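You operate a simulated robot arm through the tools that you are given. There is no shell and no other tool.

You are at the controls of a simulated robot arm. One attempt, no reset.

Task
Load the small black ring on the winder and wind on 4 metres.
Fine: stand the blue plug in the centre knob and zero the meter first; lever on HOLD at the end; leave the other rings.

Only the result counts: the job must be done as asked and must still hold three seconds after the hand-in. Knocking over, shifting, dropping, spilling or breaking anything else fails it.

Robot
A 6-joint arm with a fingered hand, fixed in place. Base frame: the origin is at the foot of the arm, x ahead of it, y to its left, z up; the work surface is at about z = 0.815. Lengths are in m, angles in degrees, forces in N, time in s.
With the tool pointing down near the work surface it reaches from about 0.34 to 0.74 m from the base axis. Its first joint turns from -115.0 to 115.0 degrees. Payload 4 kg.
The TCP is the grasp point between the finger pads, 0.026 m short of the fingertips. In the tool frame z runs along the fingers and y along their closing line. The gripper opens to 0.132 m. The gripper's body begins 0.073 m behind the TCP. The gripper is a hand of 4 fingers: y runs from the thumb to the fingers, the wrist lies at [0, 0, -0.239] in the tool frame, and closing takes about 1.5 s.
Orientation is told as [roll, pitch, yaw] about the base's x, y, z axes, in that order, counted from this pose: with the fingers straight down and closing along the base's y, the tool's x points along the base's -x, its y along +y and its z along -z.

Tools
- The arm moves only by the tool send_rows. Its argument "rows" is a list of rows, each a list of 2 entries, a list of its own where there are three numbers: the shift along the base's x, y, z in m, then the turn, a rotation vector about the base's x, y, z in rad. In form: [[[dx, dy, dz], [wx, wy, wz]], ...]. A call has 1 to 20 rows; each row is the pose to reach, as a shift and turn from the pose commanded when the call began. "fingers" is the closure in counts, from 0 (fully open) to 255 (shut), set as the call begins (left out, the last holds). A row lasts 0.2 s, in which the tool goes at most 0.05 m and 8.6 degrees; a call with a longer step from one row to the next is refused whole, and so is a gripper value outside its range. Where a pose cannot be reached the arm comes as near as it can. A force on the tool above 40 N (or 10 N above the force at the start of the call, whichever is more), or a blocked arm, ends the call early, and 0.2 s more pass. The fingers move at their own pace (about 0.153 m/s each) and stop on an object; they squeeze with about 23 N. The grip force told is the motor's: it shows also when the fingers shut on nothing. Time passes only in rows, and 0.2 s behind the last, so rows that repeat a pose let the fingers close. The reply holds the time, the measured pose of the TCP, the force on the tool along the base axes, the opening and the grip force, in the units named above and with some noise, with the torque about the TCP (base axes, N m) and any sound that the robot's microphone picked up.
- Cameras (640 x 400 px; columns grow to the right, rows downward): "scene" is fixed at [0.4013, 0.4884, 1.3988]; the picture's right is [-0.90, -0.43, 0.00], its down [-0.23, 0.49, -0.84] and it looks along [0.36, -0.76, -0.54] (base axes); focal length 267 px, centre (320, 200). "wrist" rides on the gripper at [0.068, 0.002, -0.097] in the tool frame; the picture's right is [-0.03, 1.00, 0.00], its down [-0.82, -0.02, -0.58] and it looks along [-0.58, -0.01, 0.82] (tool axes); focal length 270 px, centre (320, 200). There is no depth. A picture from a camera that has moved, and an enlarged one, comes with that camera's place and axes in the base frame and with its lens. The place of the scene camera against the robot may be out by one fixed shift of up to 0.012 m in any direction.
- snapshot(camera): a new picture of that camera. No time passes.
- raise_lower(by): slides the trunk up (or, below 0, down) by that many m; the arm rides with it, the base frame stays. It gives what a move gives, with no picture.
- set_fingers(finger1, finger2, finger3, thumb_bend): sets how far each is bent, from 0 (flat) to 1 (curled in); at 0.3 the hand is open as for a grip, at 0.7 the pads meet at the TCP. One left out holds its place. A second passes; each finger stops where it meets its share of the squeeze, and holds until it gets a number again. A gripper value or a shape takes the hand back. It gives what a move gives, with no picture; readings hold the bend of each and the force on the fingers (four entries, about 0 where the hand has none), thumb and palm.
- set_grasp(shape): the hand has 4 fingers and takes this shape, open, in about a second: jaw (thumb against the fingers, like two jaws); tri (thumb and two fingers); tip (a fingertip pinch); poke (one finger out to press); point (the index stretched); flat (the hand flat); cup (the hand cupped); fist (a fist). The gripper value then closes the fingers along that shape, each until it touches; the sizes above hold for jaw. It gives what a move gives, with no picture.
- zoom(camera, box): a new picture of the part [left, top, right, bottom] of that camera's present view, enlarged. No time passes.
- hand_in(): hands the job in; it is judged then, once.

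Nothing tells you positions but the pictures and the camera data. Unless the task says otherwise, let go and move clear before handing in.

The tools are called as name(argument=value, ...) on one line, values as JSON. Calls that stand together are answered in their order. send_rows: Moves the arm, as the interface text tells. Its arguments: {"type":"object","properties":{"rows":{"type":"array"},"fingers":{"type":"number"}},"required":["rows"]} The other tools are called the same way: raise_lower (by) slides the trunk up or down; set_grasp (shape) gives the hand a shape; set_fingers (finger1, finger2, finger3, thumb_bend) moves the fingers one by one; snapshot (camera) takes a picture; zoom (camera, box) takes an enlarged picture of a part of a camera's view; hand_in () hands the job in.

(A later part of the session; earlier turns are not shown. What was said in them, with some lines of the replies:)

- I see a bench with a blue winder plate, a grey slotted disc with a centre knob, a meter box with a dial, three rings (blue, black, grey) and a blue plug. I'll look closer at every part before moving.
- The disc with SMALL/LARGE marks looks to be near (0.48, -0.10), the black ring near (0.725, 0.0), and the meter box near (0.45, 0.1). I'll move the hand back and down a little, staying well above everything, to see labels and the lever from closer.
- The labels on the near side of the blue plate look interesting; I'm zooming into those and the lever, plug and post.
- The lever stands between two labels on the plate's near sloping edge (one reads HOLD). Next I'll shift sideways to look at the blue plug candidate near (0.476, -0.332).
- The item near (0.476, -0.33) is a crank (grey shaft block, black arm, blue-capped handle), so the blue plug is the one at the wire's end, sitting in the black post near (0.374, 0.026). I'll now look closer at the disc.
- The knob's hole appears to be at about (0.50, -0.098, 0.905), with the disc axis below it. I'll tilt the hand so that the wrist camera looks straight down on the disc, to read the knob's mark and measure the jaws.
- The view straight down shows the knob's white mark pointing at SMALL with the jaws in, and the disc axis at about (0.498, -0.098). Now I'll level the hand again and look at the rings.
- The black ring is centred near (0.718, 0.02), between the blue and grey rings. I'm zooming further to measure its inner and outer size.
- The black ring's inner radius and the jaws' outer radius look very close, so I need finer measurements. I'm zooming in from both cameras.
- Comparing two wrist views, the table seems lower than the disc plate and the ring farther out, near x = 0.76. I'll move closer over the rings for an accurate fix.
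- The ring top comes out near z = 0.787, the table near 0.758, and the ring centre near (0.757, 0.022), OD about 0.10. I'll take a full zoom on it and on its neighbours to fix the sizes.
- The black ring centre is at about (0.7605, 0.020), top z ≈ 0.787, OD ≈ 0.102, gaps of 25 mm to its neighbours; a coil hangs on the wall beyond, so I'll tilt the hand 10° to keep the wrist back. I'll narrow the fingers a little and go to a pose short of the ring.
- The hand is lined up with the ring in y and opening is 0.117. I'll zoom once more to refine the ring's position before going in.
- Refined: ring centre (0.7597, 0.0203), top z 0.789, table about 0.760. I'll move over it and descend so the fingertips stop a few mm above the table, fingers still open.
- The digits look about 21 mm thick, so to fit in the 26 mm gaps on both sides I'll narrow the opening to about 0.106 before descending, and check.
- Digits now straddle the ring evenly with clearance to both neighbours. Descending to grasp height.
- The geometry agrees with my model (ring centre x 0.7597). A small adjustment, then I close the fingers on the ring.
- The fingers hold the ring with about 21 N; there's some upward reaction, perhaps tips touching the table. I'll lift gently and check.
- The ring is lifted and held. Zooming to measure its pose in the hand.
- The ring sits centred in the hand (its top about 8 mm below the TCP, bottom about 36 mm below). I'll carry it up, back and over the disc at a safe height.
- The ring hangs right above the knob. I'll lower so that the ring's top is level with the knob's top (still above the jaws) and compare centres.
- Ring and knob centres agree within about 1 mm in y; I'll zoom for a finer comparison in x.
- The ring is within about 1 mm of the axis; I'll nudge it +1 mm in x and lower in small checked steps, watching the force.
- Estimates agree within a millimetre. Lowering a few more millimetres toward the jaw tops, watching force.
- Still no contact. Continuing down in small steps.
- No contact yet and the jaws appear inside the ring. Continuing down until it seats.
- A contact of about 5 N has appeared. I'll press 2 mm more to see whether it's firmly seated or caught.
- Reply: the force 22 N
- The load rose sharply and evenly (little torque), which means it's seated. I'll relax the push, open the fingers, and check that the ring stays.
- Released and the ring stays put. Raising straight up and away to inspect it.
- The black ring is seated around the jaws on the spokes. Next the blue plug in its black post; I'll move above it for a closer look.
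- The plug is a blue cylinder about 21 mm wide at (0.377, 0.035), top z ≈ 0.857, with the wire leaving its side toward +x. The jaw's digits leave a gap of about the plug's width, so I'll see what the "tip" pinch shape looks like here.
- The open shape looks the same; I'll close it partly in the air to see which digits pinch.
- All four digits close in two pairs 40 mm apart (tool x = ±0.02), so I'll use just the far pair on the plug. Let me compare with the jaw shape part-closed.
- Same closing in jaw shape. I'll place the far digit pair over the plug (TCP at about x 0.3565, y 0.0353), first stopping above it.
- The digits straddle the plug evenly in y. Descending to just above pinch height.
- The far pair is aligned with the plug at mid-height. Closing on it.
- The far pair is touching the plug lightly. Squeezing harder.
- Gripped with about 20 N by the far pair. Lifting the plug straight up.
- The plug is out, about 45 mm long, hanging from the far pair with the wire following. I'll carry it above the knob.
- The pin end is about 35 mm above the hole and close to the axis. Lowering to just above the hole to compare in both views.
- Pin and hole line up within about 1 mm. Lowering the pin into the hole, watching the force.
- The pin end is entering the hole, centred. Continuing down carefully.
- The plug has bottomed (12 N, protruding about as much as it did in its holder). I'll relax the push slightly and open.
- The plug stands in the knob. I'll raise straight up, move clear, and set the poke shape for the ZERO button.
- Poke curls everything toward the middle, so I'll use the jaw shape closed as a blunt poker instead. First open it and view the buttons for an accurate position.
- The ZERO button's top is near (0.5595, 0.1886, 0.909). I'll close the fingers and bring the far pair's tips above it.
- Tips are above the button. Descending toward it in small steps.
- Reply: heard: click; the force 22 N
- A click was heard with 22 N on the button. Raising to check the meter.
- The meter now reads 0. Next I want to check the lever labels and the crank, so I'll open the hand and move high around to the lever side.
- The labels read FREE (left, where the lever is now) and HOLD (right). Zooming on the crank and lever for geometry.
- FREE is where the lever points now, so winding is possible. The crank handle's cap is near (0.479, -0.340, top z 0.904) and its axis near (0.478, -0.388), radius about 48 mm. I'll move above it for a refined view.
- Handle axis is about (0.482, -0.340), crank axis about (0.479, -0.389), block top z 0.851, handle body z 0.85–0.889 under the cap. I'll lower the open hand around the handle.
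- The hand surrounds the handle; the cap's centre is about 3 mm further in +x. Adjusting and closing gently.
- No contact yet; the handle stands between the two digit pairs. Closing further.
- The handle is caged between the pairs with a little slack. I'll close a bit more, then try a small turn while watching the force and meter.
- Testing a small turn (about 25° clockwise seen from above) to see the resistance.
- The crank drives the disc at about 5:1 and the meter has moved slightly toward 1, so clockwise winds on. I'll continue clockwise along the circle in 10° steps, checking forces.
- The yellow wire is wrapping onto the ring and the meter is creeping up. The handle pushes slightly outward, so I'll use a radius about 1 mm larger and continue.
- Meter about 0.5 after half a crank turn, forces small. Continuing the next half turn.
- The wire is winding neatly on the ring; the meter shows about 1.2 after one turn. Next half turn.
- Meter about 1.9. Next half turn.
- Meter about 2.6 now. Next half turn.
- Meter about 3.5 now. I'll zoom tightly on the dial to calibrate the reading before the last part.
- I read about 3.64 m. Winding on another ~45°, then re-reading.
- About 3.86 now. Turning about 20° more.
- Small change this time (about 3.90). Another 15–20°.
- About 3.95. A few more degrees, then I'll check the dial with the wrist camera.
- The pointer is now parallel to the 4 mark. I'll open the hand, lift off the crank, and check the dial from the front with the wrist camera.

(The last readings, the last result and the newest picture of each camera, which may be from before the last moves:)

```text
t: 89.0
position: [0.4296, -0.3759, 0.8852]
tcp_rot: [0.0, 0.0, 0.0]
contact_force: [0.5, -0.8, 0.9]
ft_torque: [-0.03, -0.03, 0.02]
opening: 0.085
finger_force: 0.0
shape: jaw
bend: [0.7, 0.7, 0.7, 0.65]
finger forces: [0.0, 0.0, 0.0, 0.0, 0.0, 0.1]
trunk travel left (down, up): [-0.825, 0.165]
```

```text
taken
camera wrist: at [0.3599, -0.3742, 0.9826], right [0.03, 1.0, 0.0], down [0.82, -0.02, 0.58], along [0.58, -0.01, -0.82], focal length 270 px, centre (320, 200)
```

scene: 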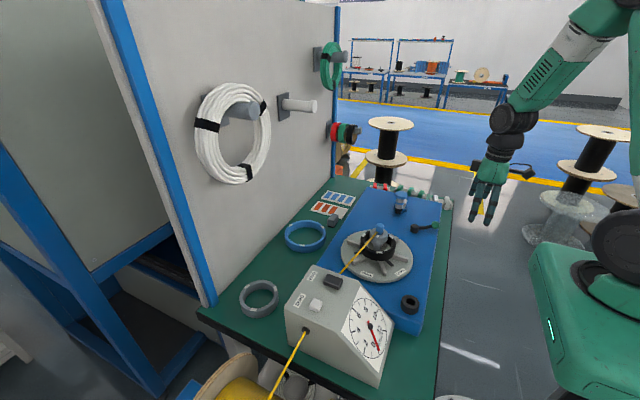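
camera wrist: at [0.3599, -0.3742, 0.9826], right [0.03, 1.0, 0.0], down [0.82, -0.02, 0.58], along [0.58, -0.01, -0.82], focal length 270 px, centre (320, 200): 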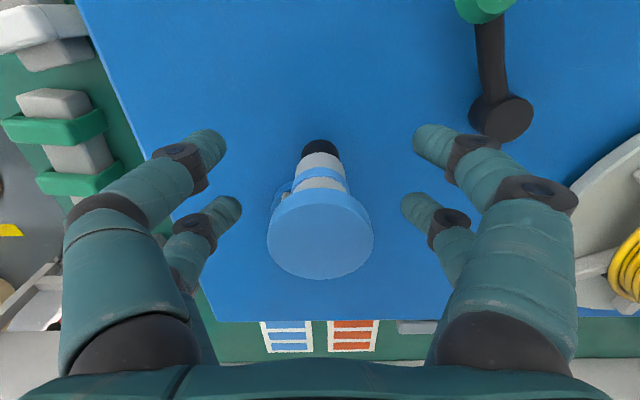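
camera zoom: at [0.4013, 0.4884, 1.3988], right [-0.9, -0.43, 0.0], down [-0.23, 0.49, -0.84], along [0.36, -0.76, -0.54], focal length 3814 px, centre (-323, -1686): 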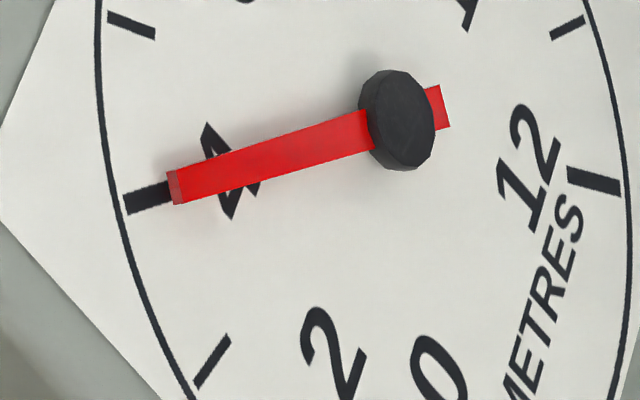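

The meter holds after release. Raising and moving over to view the dial.

send_rows(rows=[[[0, 0, 0.03], [0, 0, 0]], [[0, 0, 0.07], [0, 0, 0]], [[0, 0, 0.115], [0, 0, 0]], [[0, 0.04, 0.135], [0, 0, 0]], [[-0.005, 0.085, 0.135], [0, 0, 0]], [[-0.01, 0.13, 0.135], [0, 0, 0]], [[-0.015, 0.175, 0.135], [0, 0, 0]], [[-0.02, 0.22, 0.135], [0, 0, 0]], [[-0.025, 0.265, 0.135], [0, 0, 0]], [[-0.03, 0.31, 0.135], [0, 0, 0]], [[-0.035, 0.355, 0.135], [0, 0, 0]], [[-0.04, 0.4, 0.135], [0, 0, 0]], [[-0.045, 0.445, 0.13], [0, 0, 0]], [[-0.045, 0.49, 0.12], [0, 0, 0]], [[-0.045, 0.51, 0.11], [0, 0, 0]], [[-0.045, 0.51, 0.11], [0, 0, 0]]])

snapshot(camera="wrist")

zoom(camera="wrist", box=[260, 60, 380, 200])

```text
t: 92.4
position: [0.386, 0.1341, 0.9963]
tcp_rot: [-0.1, -0.1, 0.0]
contact_force: [0.8, -1.1, 0.8]
ft_torque: [-0.01, 0.0, -0.01]
opening: 0.0852
finger_force: 0.1
shape: jaw
bend: [0.7, 0.7, 0.7, 0.65]
finger forces: [0.1, 0.0, 0.0, 0.0, 0.0, 0.0]
trunk travel left (down, up): [-0.825, 0.165]
```

```text
taken
camera wrist: at [0.3152, 0.1355, 1.0932], right [0.03, 1.0, 0.0], down [0.82, -0.02, 0.58], along [0.58, -0.01, -0.82], focal length 270 px, centre (320, 200)
```

wrist: 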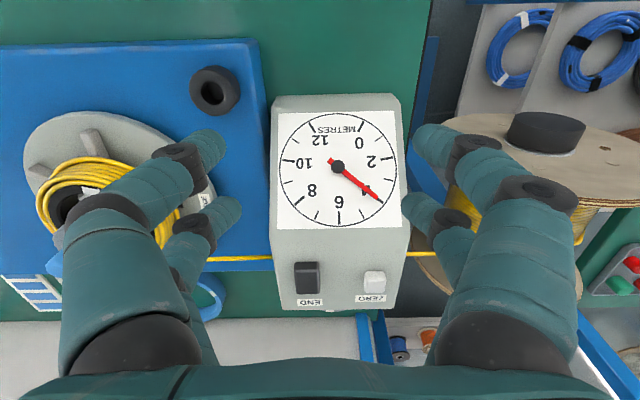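

```text
2.86 times, centred on (320, 130) of wrist
camera zoom: at [0.3152, 0.1355, 1.0932], right [0.03, 1.0, 0.0], down [0.82, -0.02, 0.58], along [0.58, -0.01, -0.82], focal length 772 px, centre (320, 400)
```

zoom: 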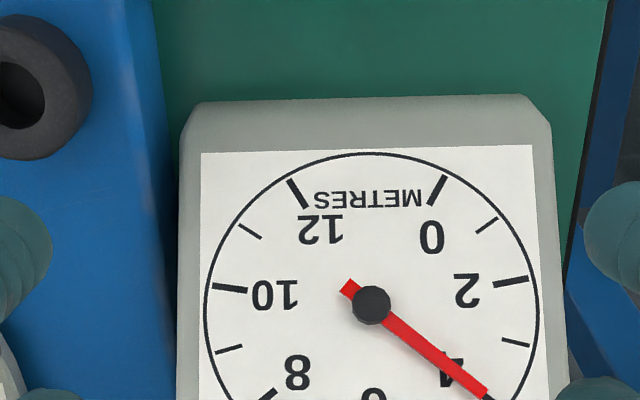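

zoom(camera="wrist", box=[270, 100, 410, 240])

zoom(camera="wrist", box=[325, 155, 405, 215])

```text
2.86 times, centred on (340, 170) of wrist
camera zoom: at [0.3152, 0.1355, 1.0932], right [0.03, 1.0, 0.0], down [0.82, -0.02, 0.58], along [0.58, -0.01, -0.82], focal length 772 px, centre (263, 286)
```

zoom: 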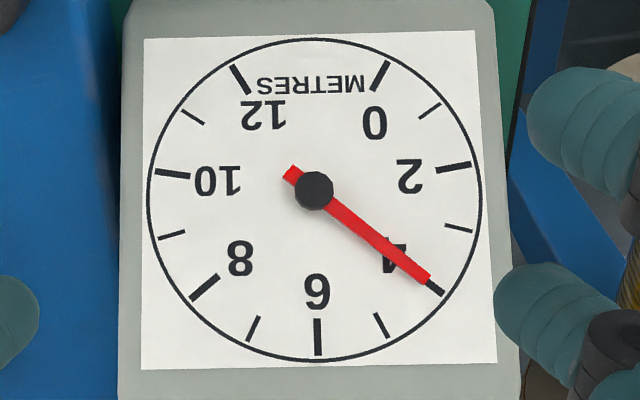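

```text
6.67 times, centred on (365, 185) of wrist
camera zoom: at [0.3152, 0.1355, 1.0932], right [0.03, 1.0, 0.0], down [0.82, -0.02, 0.58], along [0.58, -0.01, -0.82], focal length 1802 px, centre (20, 300)
```

zoom: 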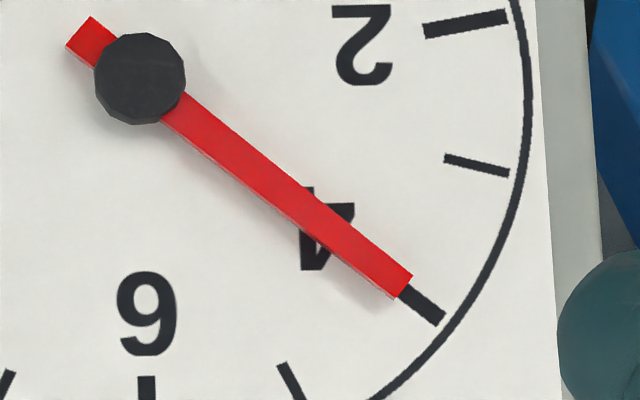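

The dial reads exactly 4 m. Now the lever: ball at about (0.352, -0.304, z 0.844), hub (0.412, -0.272); I'll close the fingers and come down on the ball's -y side to push it across to HOLD.

send_rows(rows=[[[0, -0.02, 0.03], [0, 0, 0]], [[0, -0.065, 0.035], [0, 0, 0]], [[0, -0.11, 0.035], [0, 0, 0]], [[0, -0.155, 0.035], [0, 0, 0]], [[0, -0.2, 0.035], [0, 0, 0]], [[0, -0.245, 0.035], [0, 0, 0]], [[0, -0.29, 0.035], [0, 0, 0]], [[-0.005, -0.335, 0.035], [0, 0, 0]], [[-0.015, -0.38, 0.035], [0, 0, 0]], [[-0.025, -0.425, 0.03], [0, 0, 0]], [[-0.034, -0.465, 0.01], [0, 0, 0]], [[-0.034, -0.499, -0.02], [0, 0, 0]], [[-0.034, -0.499, -0.04], [0, 0, 0]], [[-0.034, -0.499, -0.04], [0, 0, 0]]], fingers=255)

snapshot(camera="wrist")

zoom(camera="scene", box=[380, 150, 470, 250])

```text
t: 95.4
position: [0.3496, -0.3642, 0.9565]
tcp_rot: [0.1, -0.1, 0.0]
contact_force: [0.2, -0.9, -0.3]
ft_torque: [0.04, -0.03, -0.04]
opening: 0.0
finger_force: 22.8
shape: jaw
bend: [0.63, 0.64, 0.64, 0.7]
finger forces: [0.0, 0.0, 0.0, 0.0, 0.0, 0.0]
trunk travel left (down, up): [-0.825, 0.165]
```

```text
taken
camera wrist: at [0.281, -0.3632, 1.0528], right [0.03, 1.0, 0.0], down [0.82, -0.02, 0.58], along [0.58, -0.01, -0.82], focal length 270 px, centre (320, 200)
```

wrist: 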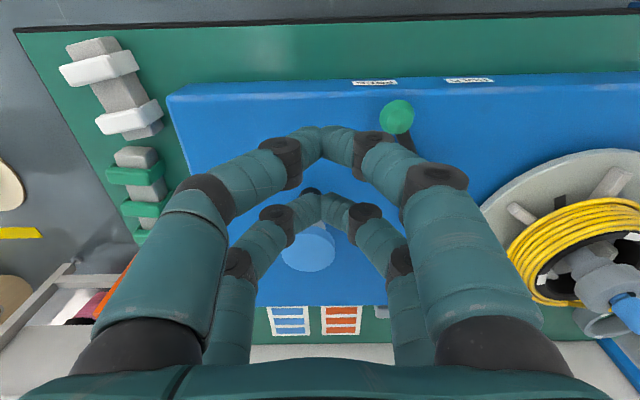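

```text
4.00 times, centred on (425, 200) of scene
camera zoom: at [0.4013, 0.4884, 1.3988], right [-0.9, -0.43, 0.0], down [-0.23, 0.49, -0.84], along [0.36, -0.76, -0.54], focal length 1068 px, centre (-100, 200)
```

zoom: 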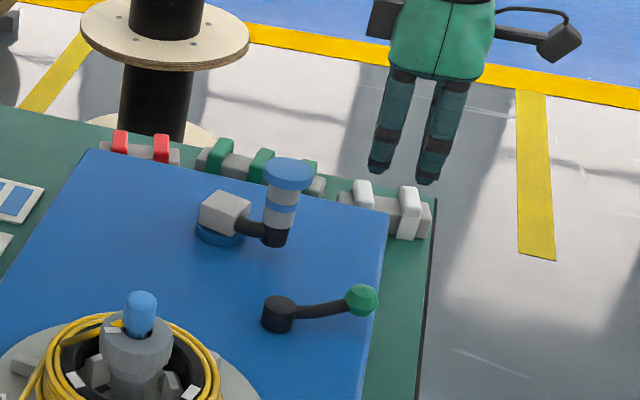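

Ball confirmed at (0.351, -0.305). Descending beside it.

send_rows(rows=[[[0.001, 0, -0.03], [0, 0, 0]], [[0.001, 0, -0.06], [0, 0, 0]], [[0.001, 0, -0.082], [0, 0, 0]], [[0.001, 0, -0.09], [0, 0, 0]], [[0.001, 0, -0.09], [0, 0, 0]]])

snapshot(camera="wrist")

zoom(camera="scene", box=[380, 150, 470, 250])

```text
t: 96.6
position: [0.3507, -0.3658, 0.8671]
tcp_rot: [0.0, -0.1, 0.1]
contact_force: [0.3, -0.7, 0.7]
ft_torque: [0.04, 0.01, 0.0]
opening: 0.0
finger_force: 23.0
shape: jaw
bend: [0.63, 0.64, 0.64, 0.7]
finger forces: [0.0, 0.0, 0.0, 0.0, 0.0, 0.0]
trunk travel left (down, up): [-0.825, 0.165]
```

```text
taken
camera wrist: at [0.2816, -0.3634, 0.9632], right [0.03, 1.0, 0.0], down [0.81, -0.02, 0.58], along [0.58, -0.01, -0.82], focal length 270 px, centre (320, 200)
```

wrist: 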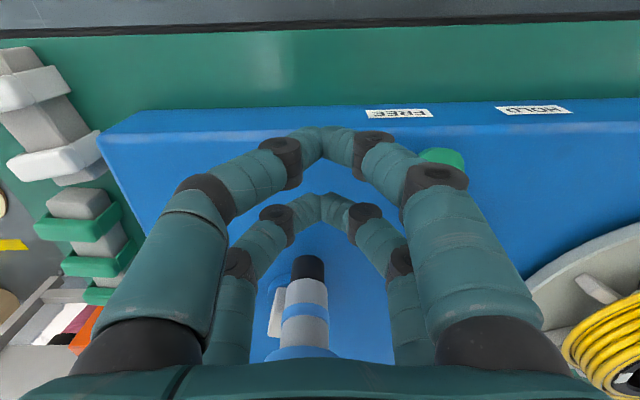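

```text
4.00 times, centred on (425, 200) of scene
camera zoom: at [0.4013, 0.4884, 1.3988], right [-0.9, -0.43, 0.0], down [-0.23, 0.49, -0.84], along [0.36, -0.76, -0.54], focal length 1068 px, centre (-100, 200)
```

zoom: 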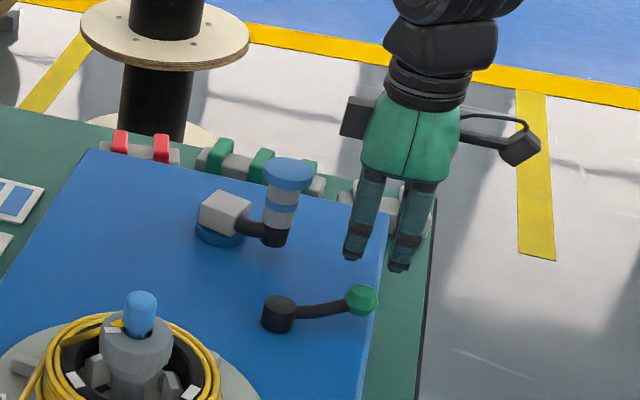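

Now sweeping in +y to push the lever; first part.

send_rows(rows=[[[0, 0.01, 0], [0, 0, 0]], [[0, 0.02, 0], [0, 0, 0]], [[0, 0.03, 0], [0, 0, 0]], [[0, 0.04, 0], [0, 0, 0]], [[0, 0.05, 0], [0, 0, 0]], [[0, 0.05, 0], [0, 0, 0]]])

snapshot(camera="wrist")

zoom(camera="scene", box=[380, 160, 460, 250])

```text
t: 98.0
position: [0.3531, -0.3149, 0.8651]
tcp_rot: [0.0, -0.1, 0.1]
contact_force: [0.6, -1.2, 0.1]
ft_torque: [-0.02, -0.03, 0.0]
opening: 0.0002
finger_force: 23.3
shape: jaw
bend: [0.63, 0.64, 0.64, 0.7]
finger forces: [0.0, 0.0, 0.0, 0.1, 0.0, 0.0]
trunk travel left (down, up): [-0.825, 0.165]
```

```text
taken
camera wrist: at [0.2823, -0.313, 0.9626], right [0.03, 1.0, 0.0], down [0.81, -0.02, 0.58], along [0.58, -0.01, -0.82], focal length 270 px, centre (320, 200)
```

wrist: 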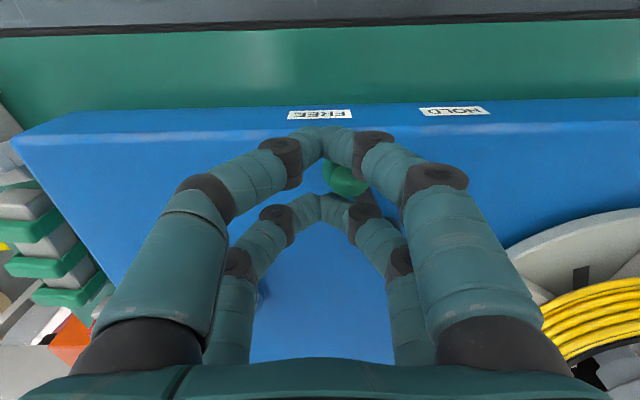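

```text
4.44 times, centred on (420, 205) of scene
camera zoom: at [0.4013, 0.4884, 1.3988], right [-0.9, -0.43, 0.0], down [-0.23, 0.49, -0.84], along [0.36, -0.76, -0.54], focal length 1187 px, centre (-124, 178)
```

zoom: 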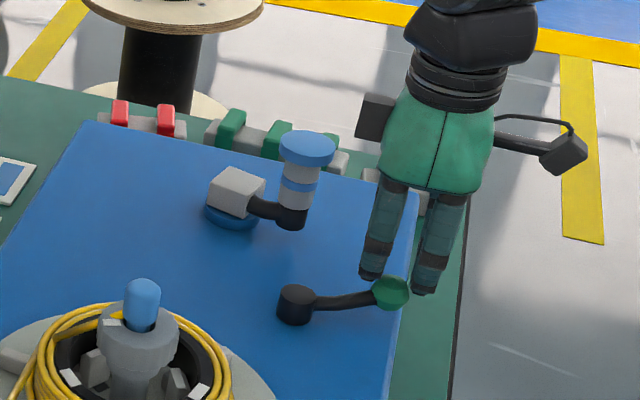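

The ball now sits in the notch between the digit pairs, no force yet. Continuing the sweep.

send_rows(rows=[[[0, 0.008, 0], [0, 0, 0]], [[-0.002, 0.016, 0], [0, 0, 0]], [[-0.004, 0.024, 0], [0, 0, 0]], [[-0.005, 0.032, 0], [0, 0, 0]], [[-0.005, 0.032, 0], [0, 0, 0]]])

snapshot(camera="wrist")

zoom(camera="scene", box=[380, 160, 460, 250])

```text
t: 99.2
position: [0.3464, -0.2839, 0.8677]
tcp_rot: [0.0, -0.1, -0.1]
contact_force: [-1.4, -0.1, 3.3]
ft_torque: [0.03, 0.03, -0.02]
opening: 0.0002
finger_force: 23.4
shape: jaw
bend: [0.63, 0.64, 0.64, 0.7]
finger forces: [0.1, 0.0, 0.0, 0.0, 0.1, 0.0]
trunk travel left (down, up): [-0.825, 0.165]
```

```text
taken
camera wrist: at [0.2767, -0.281, 0.9633], right [0.03, 1.0, 0.0], down [0.81, -0.02, 0.58], along [0.58, -0.01, -0.82], focal length 270 px, centre (320, 200)
```

wrist: 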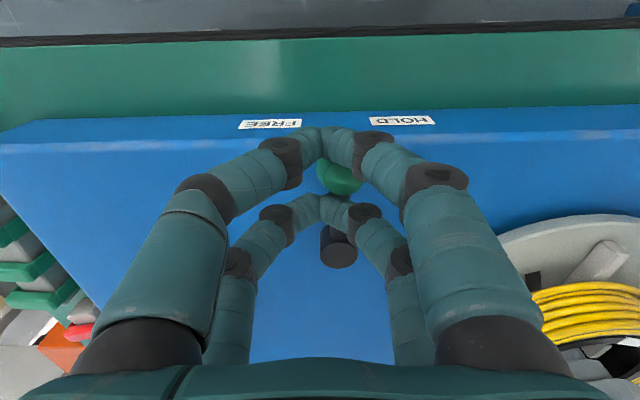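

```text
4.44 times, centred on (420, 205) of scene
camera zoom: at [0.4013, 0.4884, 1.3988], right [-0.9, -0.43, 0.0], down [-0.23, 0.49, -0.84], along [0.36, -0.76, -0.54], focal length 1187 px, centre (-124, 178)
```

zoom: 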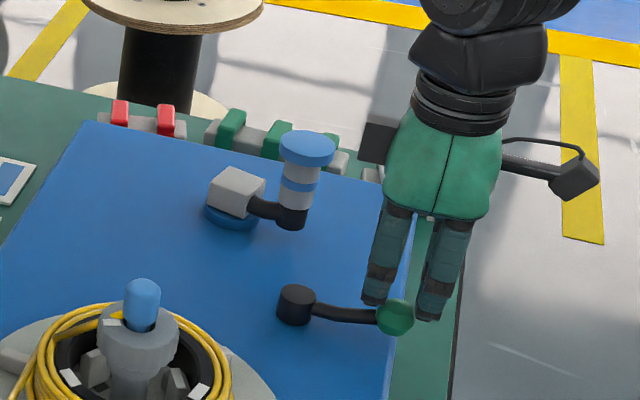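

The lever is moving (about halfway). Continuing toward HOLD.

send_rows(rows=[[[0.001, 0.008, 0], [0, 0, 0]], [[0.003, 0.016, 0], [0, 0, 0]], [[0.005, 0.024, 0], [0, 0, 0]], [[0.007, 0.031, 0], [0, 0, 0]], [[0.007, 0.031, 0], [0, 0, 0]]])

snapshot(camera="wrist")

zoom(camera="scene", box=[380, 160, 460, 250])

```text
t: 100.4
position: [0.3543, -0.2533, 0.8659]
tcp_rot: [-0.2, 0.0, 0.0]
contact_force: [2.7, -1.6, 1.8]
ft_torque: [-0.01, -0.1, -0.05]
opening: 0.0
finger_force: 22.9
shape: jaw
bend: [0.63, 0.64, 0.64, 0.7]
finger forces: [0.0, 0.0, 0.1, 0.1, 0.0, 0.0]
trunk travel left (down, up): [-0.825, 0.165]
```

```text
taken
camera wrist: at [0.2844, -0.2507, 0.9631], right [0.03, 1.0, 0.0], down [0.81, -0.02, 0.58], along [0.58, -0.02, -0.81], focal length 270 px, centre (320, 200)
```

wrist: 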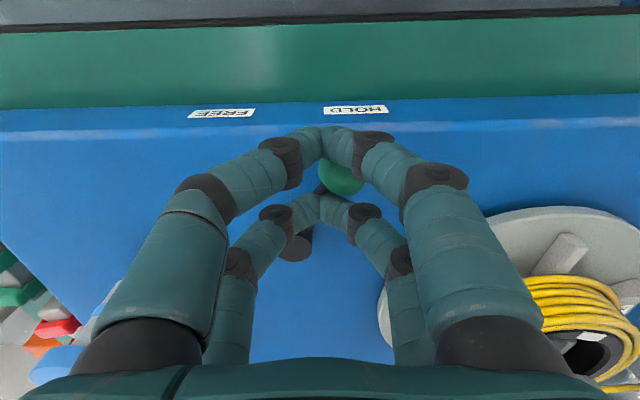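

```text
4.44 times, centred on (420, 205) of scene
camera zoom: at [0.4013, 0.4884, 1.3988], right [-0.9, -0.43, 0.0], down [-0.23, 0.49, -0.84], along [0.36, -0.76, -0.54], focal length 1187 px, centre (-124, 178)
```

zoom: 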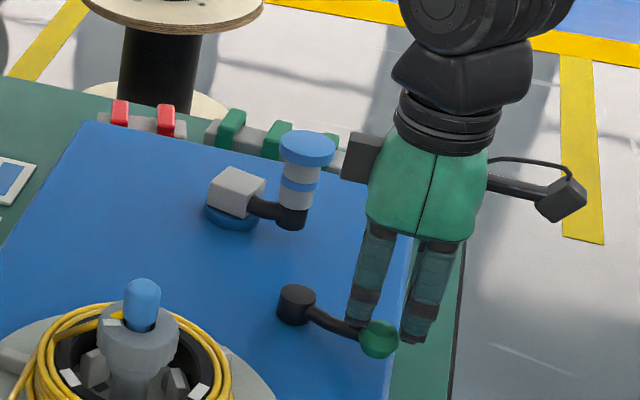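

Almost at HOLD. Pushing a few more millimetres, feeling for the stop.

send_rows(rows=[[[0.001, 0.003, 0], [0, 0, 0]], [[0.002, 0.005, 0], [0, 0, 0]], [[0.002, 0.005, 0], [0, 0, 0]]])

zoom(camera="wrist", box=[230, 80, 410, 280])

zoom(camera="scene", box=[380, 160, 460, 250])

```text
t: 101.2
position: [0.3543, -0.2474, 0.8666]
tcp_rot: [-0.1, -0.2, 0.0]
contact_force: [-7.9, -11.1, 7.1]
ft_torque: [-0.21, 0.16, 0.06]
opening: 0.0001
finger_force: 22.7
shape: jaw
bend: [0.64, 0.65, 0.64, 0.7]
finger forces: [0.1, 0.0, 0.0, 0.1, 0.0, 0.0]
trunk travel left (down, up): [-0.825, 0.165]
```

```text
2.00 times, centred on (320, 180) of wrist
camera zoom: at [0.285, -0.2463, 0.9634], right [0.03, 1.0, 0.0], down [0.81, -0.02, 0.58], along [0.58, -0.01, -0.81], focal length 541 px, centre (320, 240)
```

zoom: 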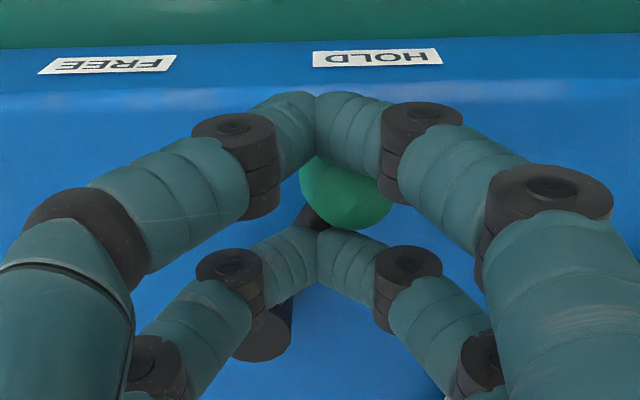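

```text
4.44 times, centred on (420, 205) of scene
camera zoom: at [0.4013, 0.4884, 1.3988], right [-0.9, -0.43, 0.0], down [-0.23, 0.49, -0.84], along [0.36, -0.76, -0.54], focal length 1187 px, centre (-124, 178)
```

zoom: 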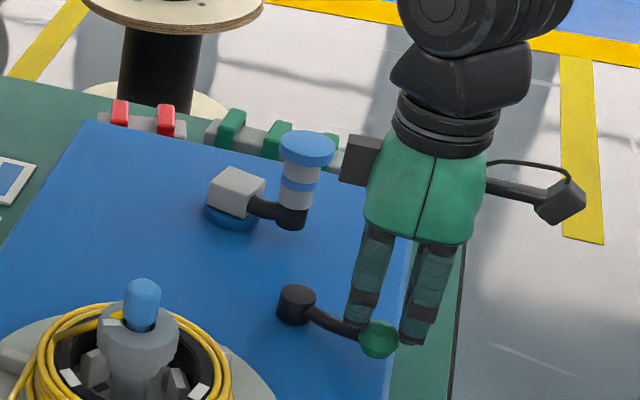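

The force rose to about 14 N: the lever is at its HOLD stop. Backing away in -y, then up.

send_rows(rows=[[[0, -0.008, 0], [0, 0, 0]], [[0, -0.02, 0], [0, 0, 0]], [[0, -0.035, 0], [0, 0, 0]], [[0, -0.05, 0.0], [0, 0, 0]], [[0, -0.055, 0.03], [0, 0, 0]], [[0, -0.055, 0.07], [0, 0, 0]], [[-0.03, -0.06, 0.1], [0, 0, 0]], [[-0.06, -0.06, 0.12], [0, 0, 0]], [[-0.06, -0.06, 0.12], [0, 0, 0]]])

snapshot(camera="wrist")

snapshot(camera="scene")

zoom(camera="scene", box=[340, 170, 460, 290])

zoom(camera="scene", box=[352, 318, 378, 346])

```text
t: 103.2
position: [0.2957, -0.3061, 0.9848]
tcp_rot: [-0.1, -0.1, 0.0]
contact_force: [-0.7, 0.7, 0.3]
ft_torque: [0.0, 0.0, 0.02]
opening: 0.0
finger_force: 22.9
shape: jaw
bend: [0.64, 0.65, 0.64, 0.7]
finger forces: [0.0, 0.0, 0.0, 0.0, 0.1, 0.0]
trunk travel left (down, up): [-0.825, 0.165]
```

```text
taken
camera wrist: at [0.2257, -0.3053, 1.082], right [0.03, 1.0, 0.0], down [0.82, -0.02, 0.58], along [0.58, -0.01, -0.82], focal length 270 px, centre (320, 200)
```

wrist: 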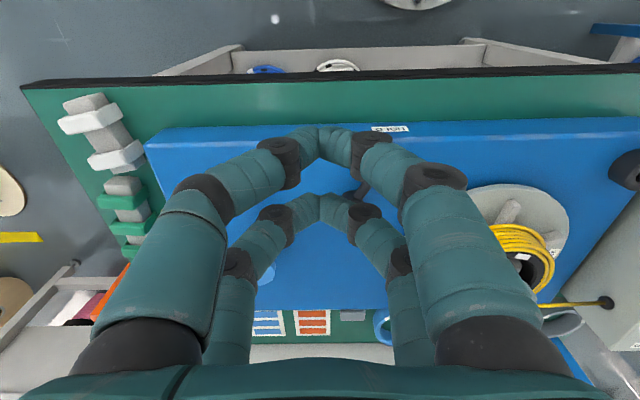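

```text
taken
```

scene: 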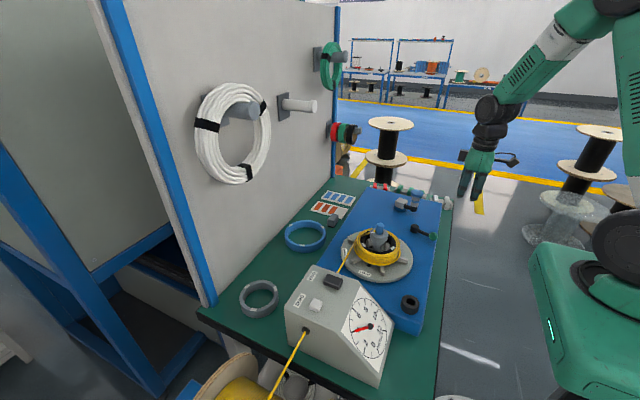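

```text
3.33 times, centred on (400, 230) of scene
camera zoom: at [0.4013, 0.4884, 1.3988], right [-0.9, -0.43, 0.0], down [-0.23, 0.49, -0.84], along [0.36, -0.76, -0.54], focal length 890 px, centre (53, 100)
```

zoom: 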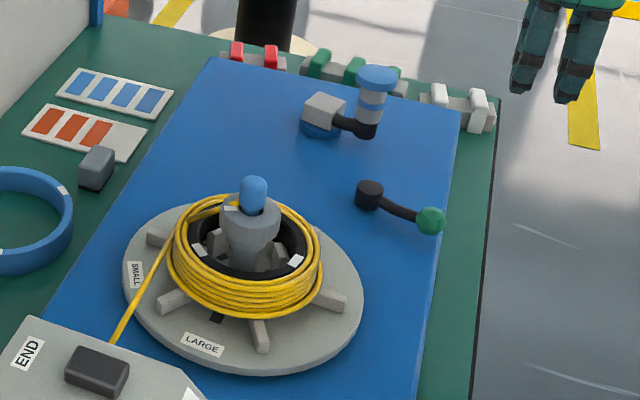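

```text
14.29 times, centred on (365, 332) of scene
camera zoom: at [0.4013, 0.4884, 1.3988], right [-0.9, -0.43, 0.0], down [-0.23, 0.49, -0.84], along [0.36, -0.76, -0.54], focal length 3814 px, centre (-323, -1686)
```

zoom: 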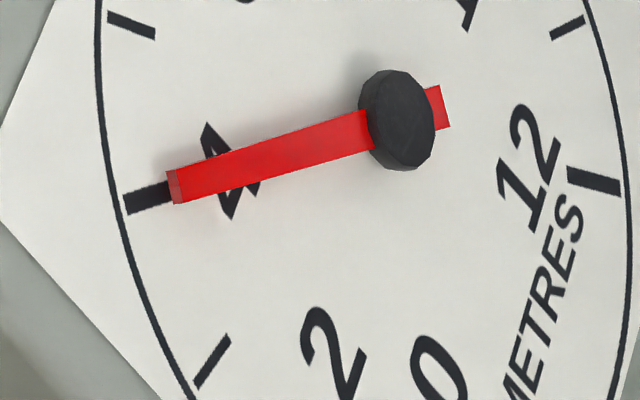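

Lever appears to point to HOLD and the meter still reads 4. I'll open the hand and take a final look from above.

send_rows(rows=[[[0, 0.0, 0.04], [0, 0, 0]], [[-0.01, 0.02, 0.08], [0, 0, 0]], [[-0.01, 0.04, 0.11], [0, 0, 0]], [[0.0, 0.06, 0.12], [0, 0, 0]], [[0.0, 0.06, 0.12], [0, 0, 0]], [[0.0, 0.06, 0.12], [0, 0, 0]]], fingers=0)

snapshot(camera="wrist")

zoom(camera="wrist", box=[230, 100, 430, 240])

zoom(camera="wrist", box=[330, 130, 500, 260])

```text
t: 104.6
position: [0.2968, -0.2471, 1.1054]
tcp_rot: [0.0, -0.1, 0.0]
contact_force: [-0.3, 0.2, 0.1]
ft_torque: [-0.03, -0.03, 0.02]
opening: 0.1318
finger_force: 0.1
shape: jaw
bend: [0.3, 0.3, 0.3, 0.3]
finger forces: [0.0, 0.0, 0.0, 0.0, 0.0, 0.0]
trunk travel left (down, up): [-0.825, 0.165]
```

```text
taken
camera wrist: at [0.2265, -0.2446, 1.2026], right [0.03, 1.0, 0.0], down [0.82, -0.02, 0.58], along [0.58, -0.01, -0.82], focal length 270 px, centre (320, 200)
```

wrist: 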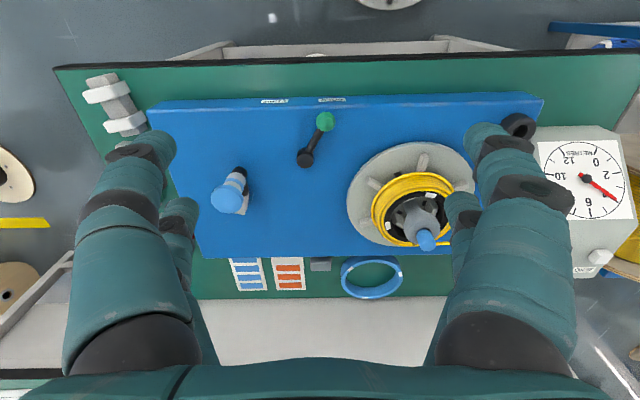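

```text
2.86 times, centred on (330, 170) of wrist
camera zoom: at [0.2265, -0.2446, 1.2026], right [0.03, 1.0, 0.0], down [0.82, -0.02, 0.58], along [0.58, -0.01, -0.82], focal length 772 px, centre (291, 286)
```

zoom: 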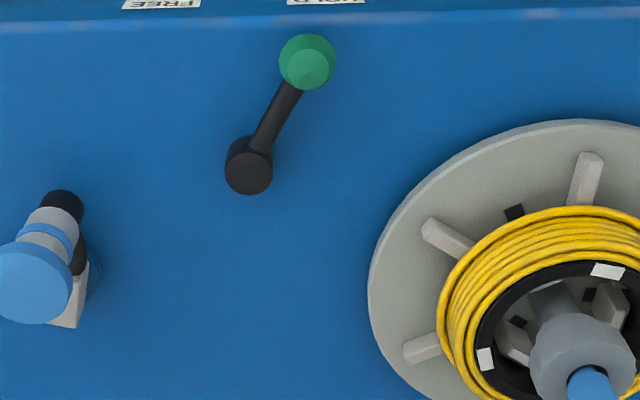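

```text
3.08 times, centred on (415, 195) of wrist
camera zoom: at [0.2265, -0.2446, 1.2026], right [0.03, 1.0, 0.0], down [0.82, -0.02, 0.58], along [0.58, -0.01, -0.82], focal length 832 px, centre (28, 215)
```

zoom: 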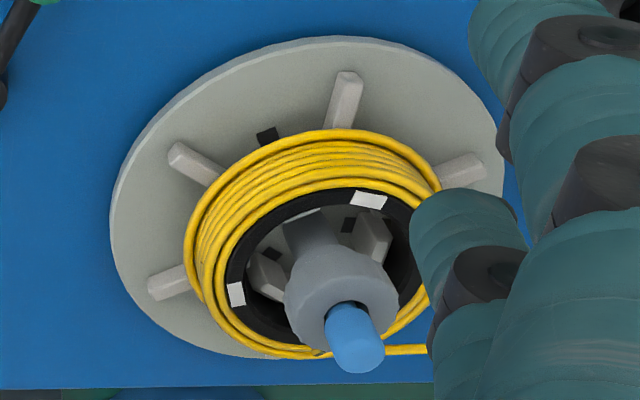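

The lever points at HOLD, the wire is wound on the black ring with the plug standing in the knob, the meter reads 4, and the other rings are where they were. The hand is open and clear, so I'm handing in.

hand_in()

```text
The job is handed in.
```

The job is handed in, with everything you asked for in place at the last check.

- **Ring:** the small black ring sits on the winder around the jaws. The knob was already set to SMALL.
- **Plug:** the blue plug, with the wire attached, stands in the centre knob.
- **Meter:** I zeroed it before winding, and it read 4 metres at the end. From the front, the pointer lined up with the 4 mark.
- **Winding:** about two and a half turns of the crank put the wire onto the ring.
- **Lever:** moved from FREE to HOLD, against its stop.
- **Other rings:** the blue and grey rings were not touched.

I opened the hand and moved it clear before handing in. No score or verdict came back, so I can't say how it was judged.
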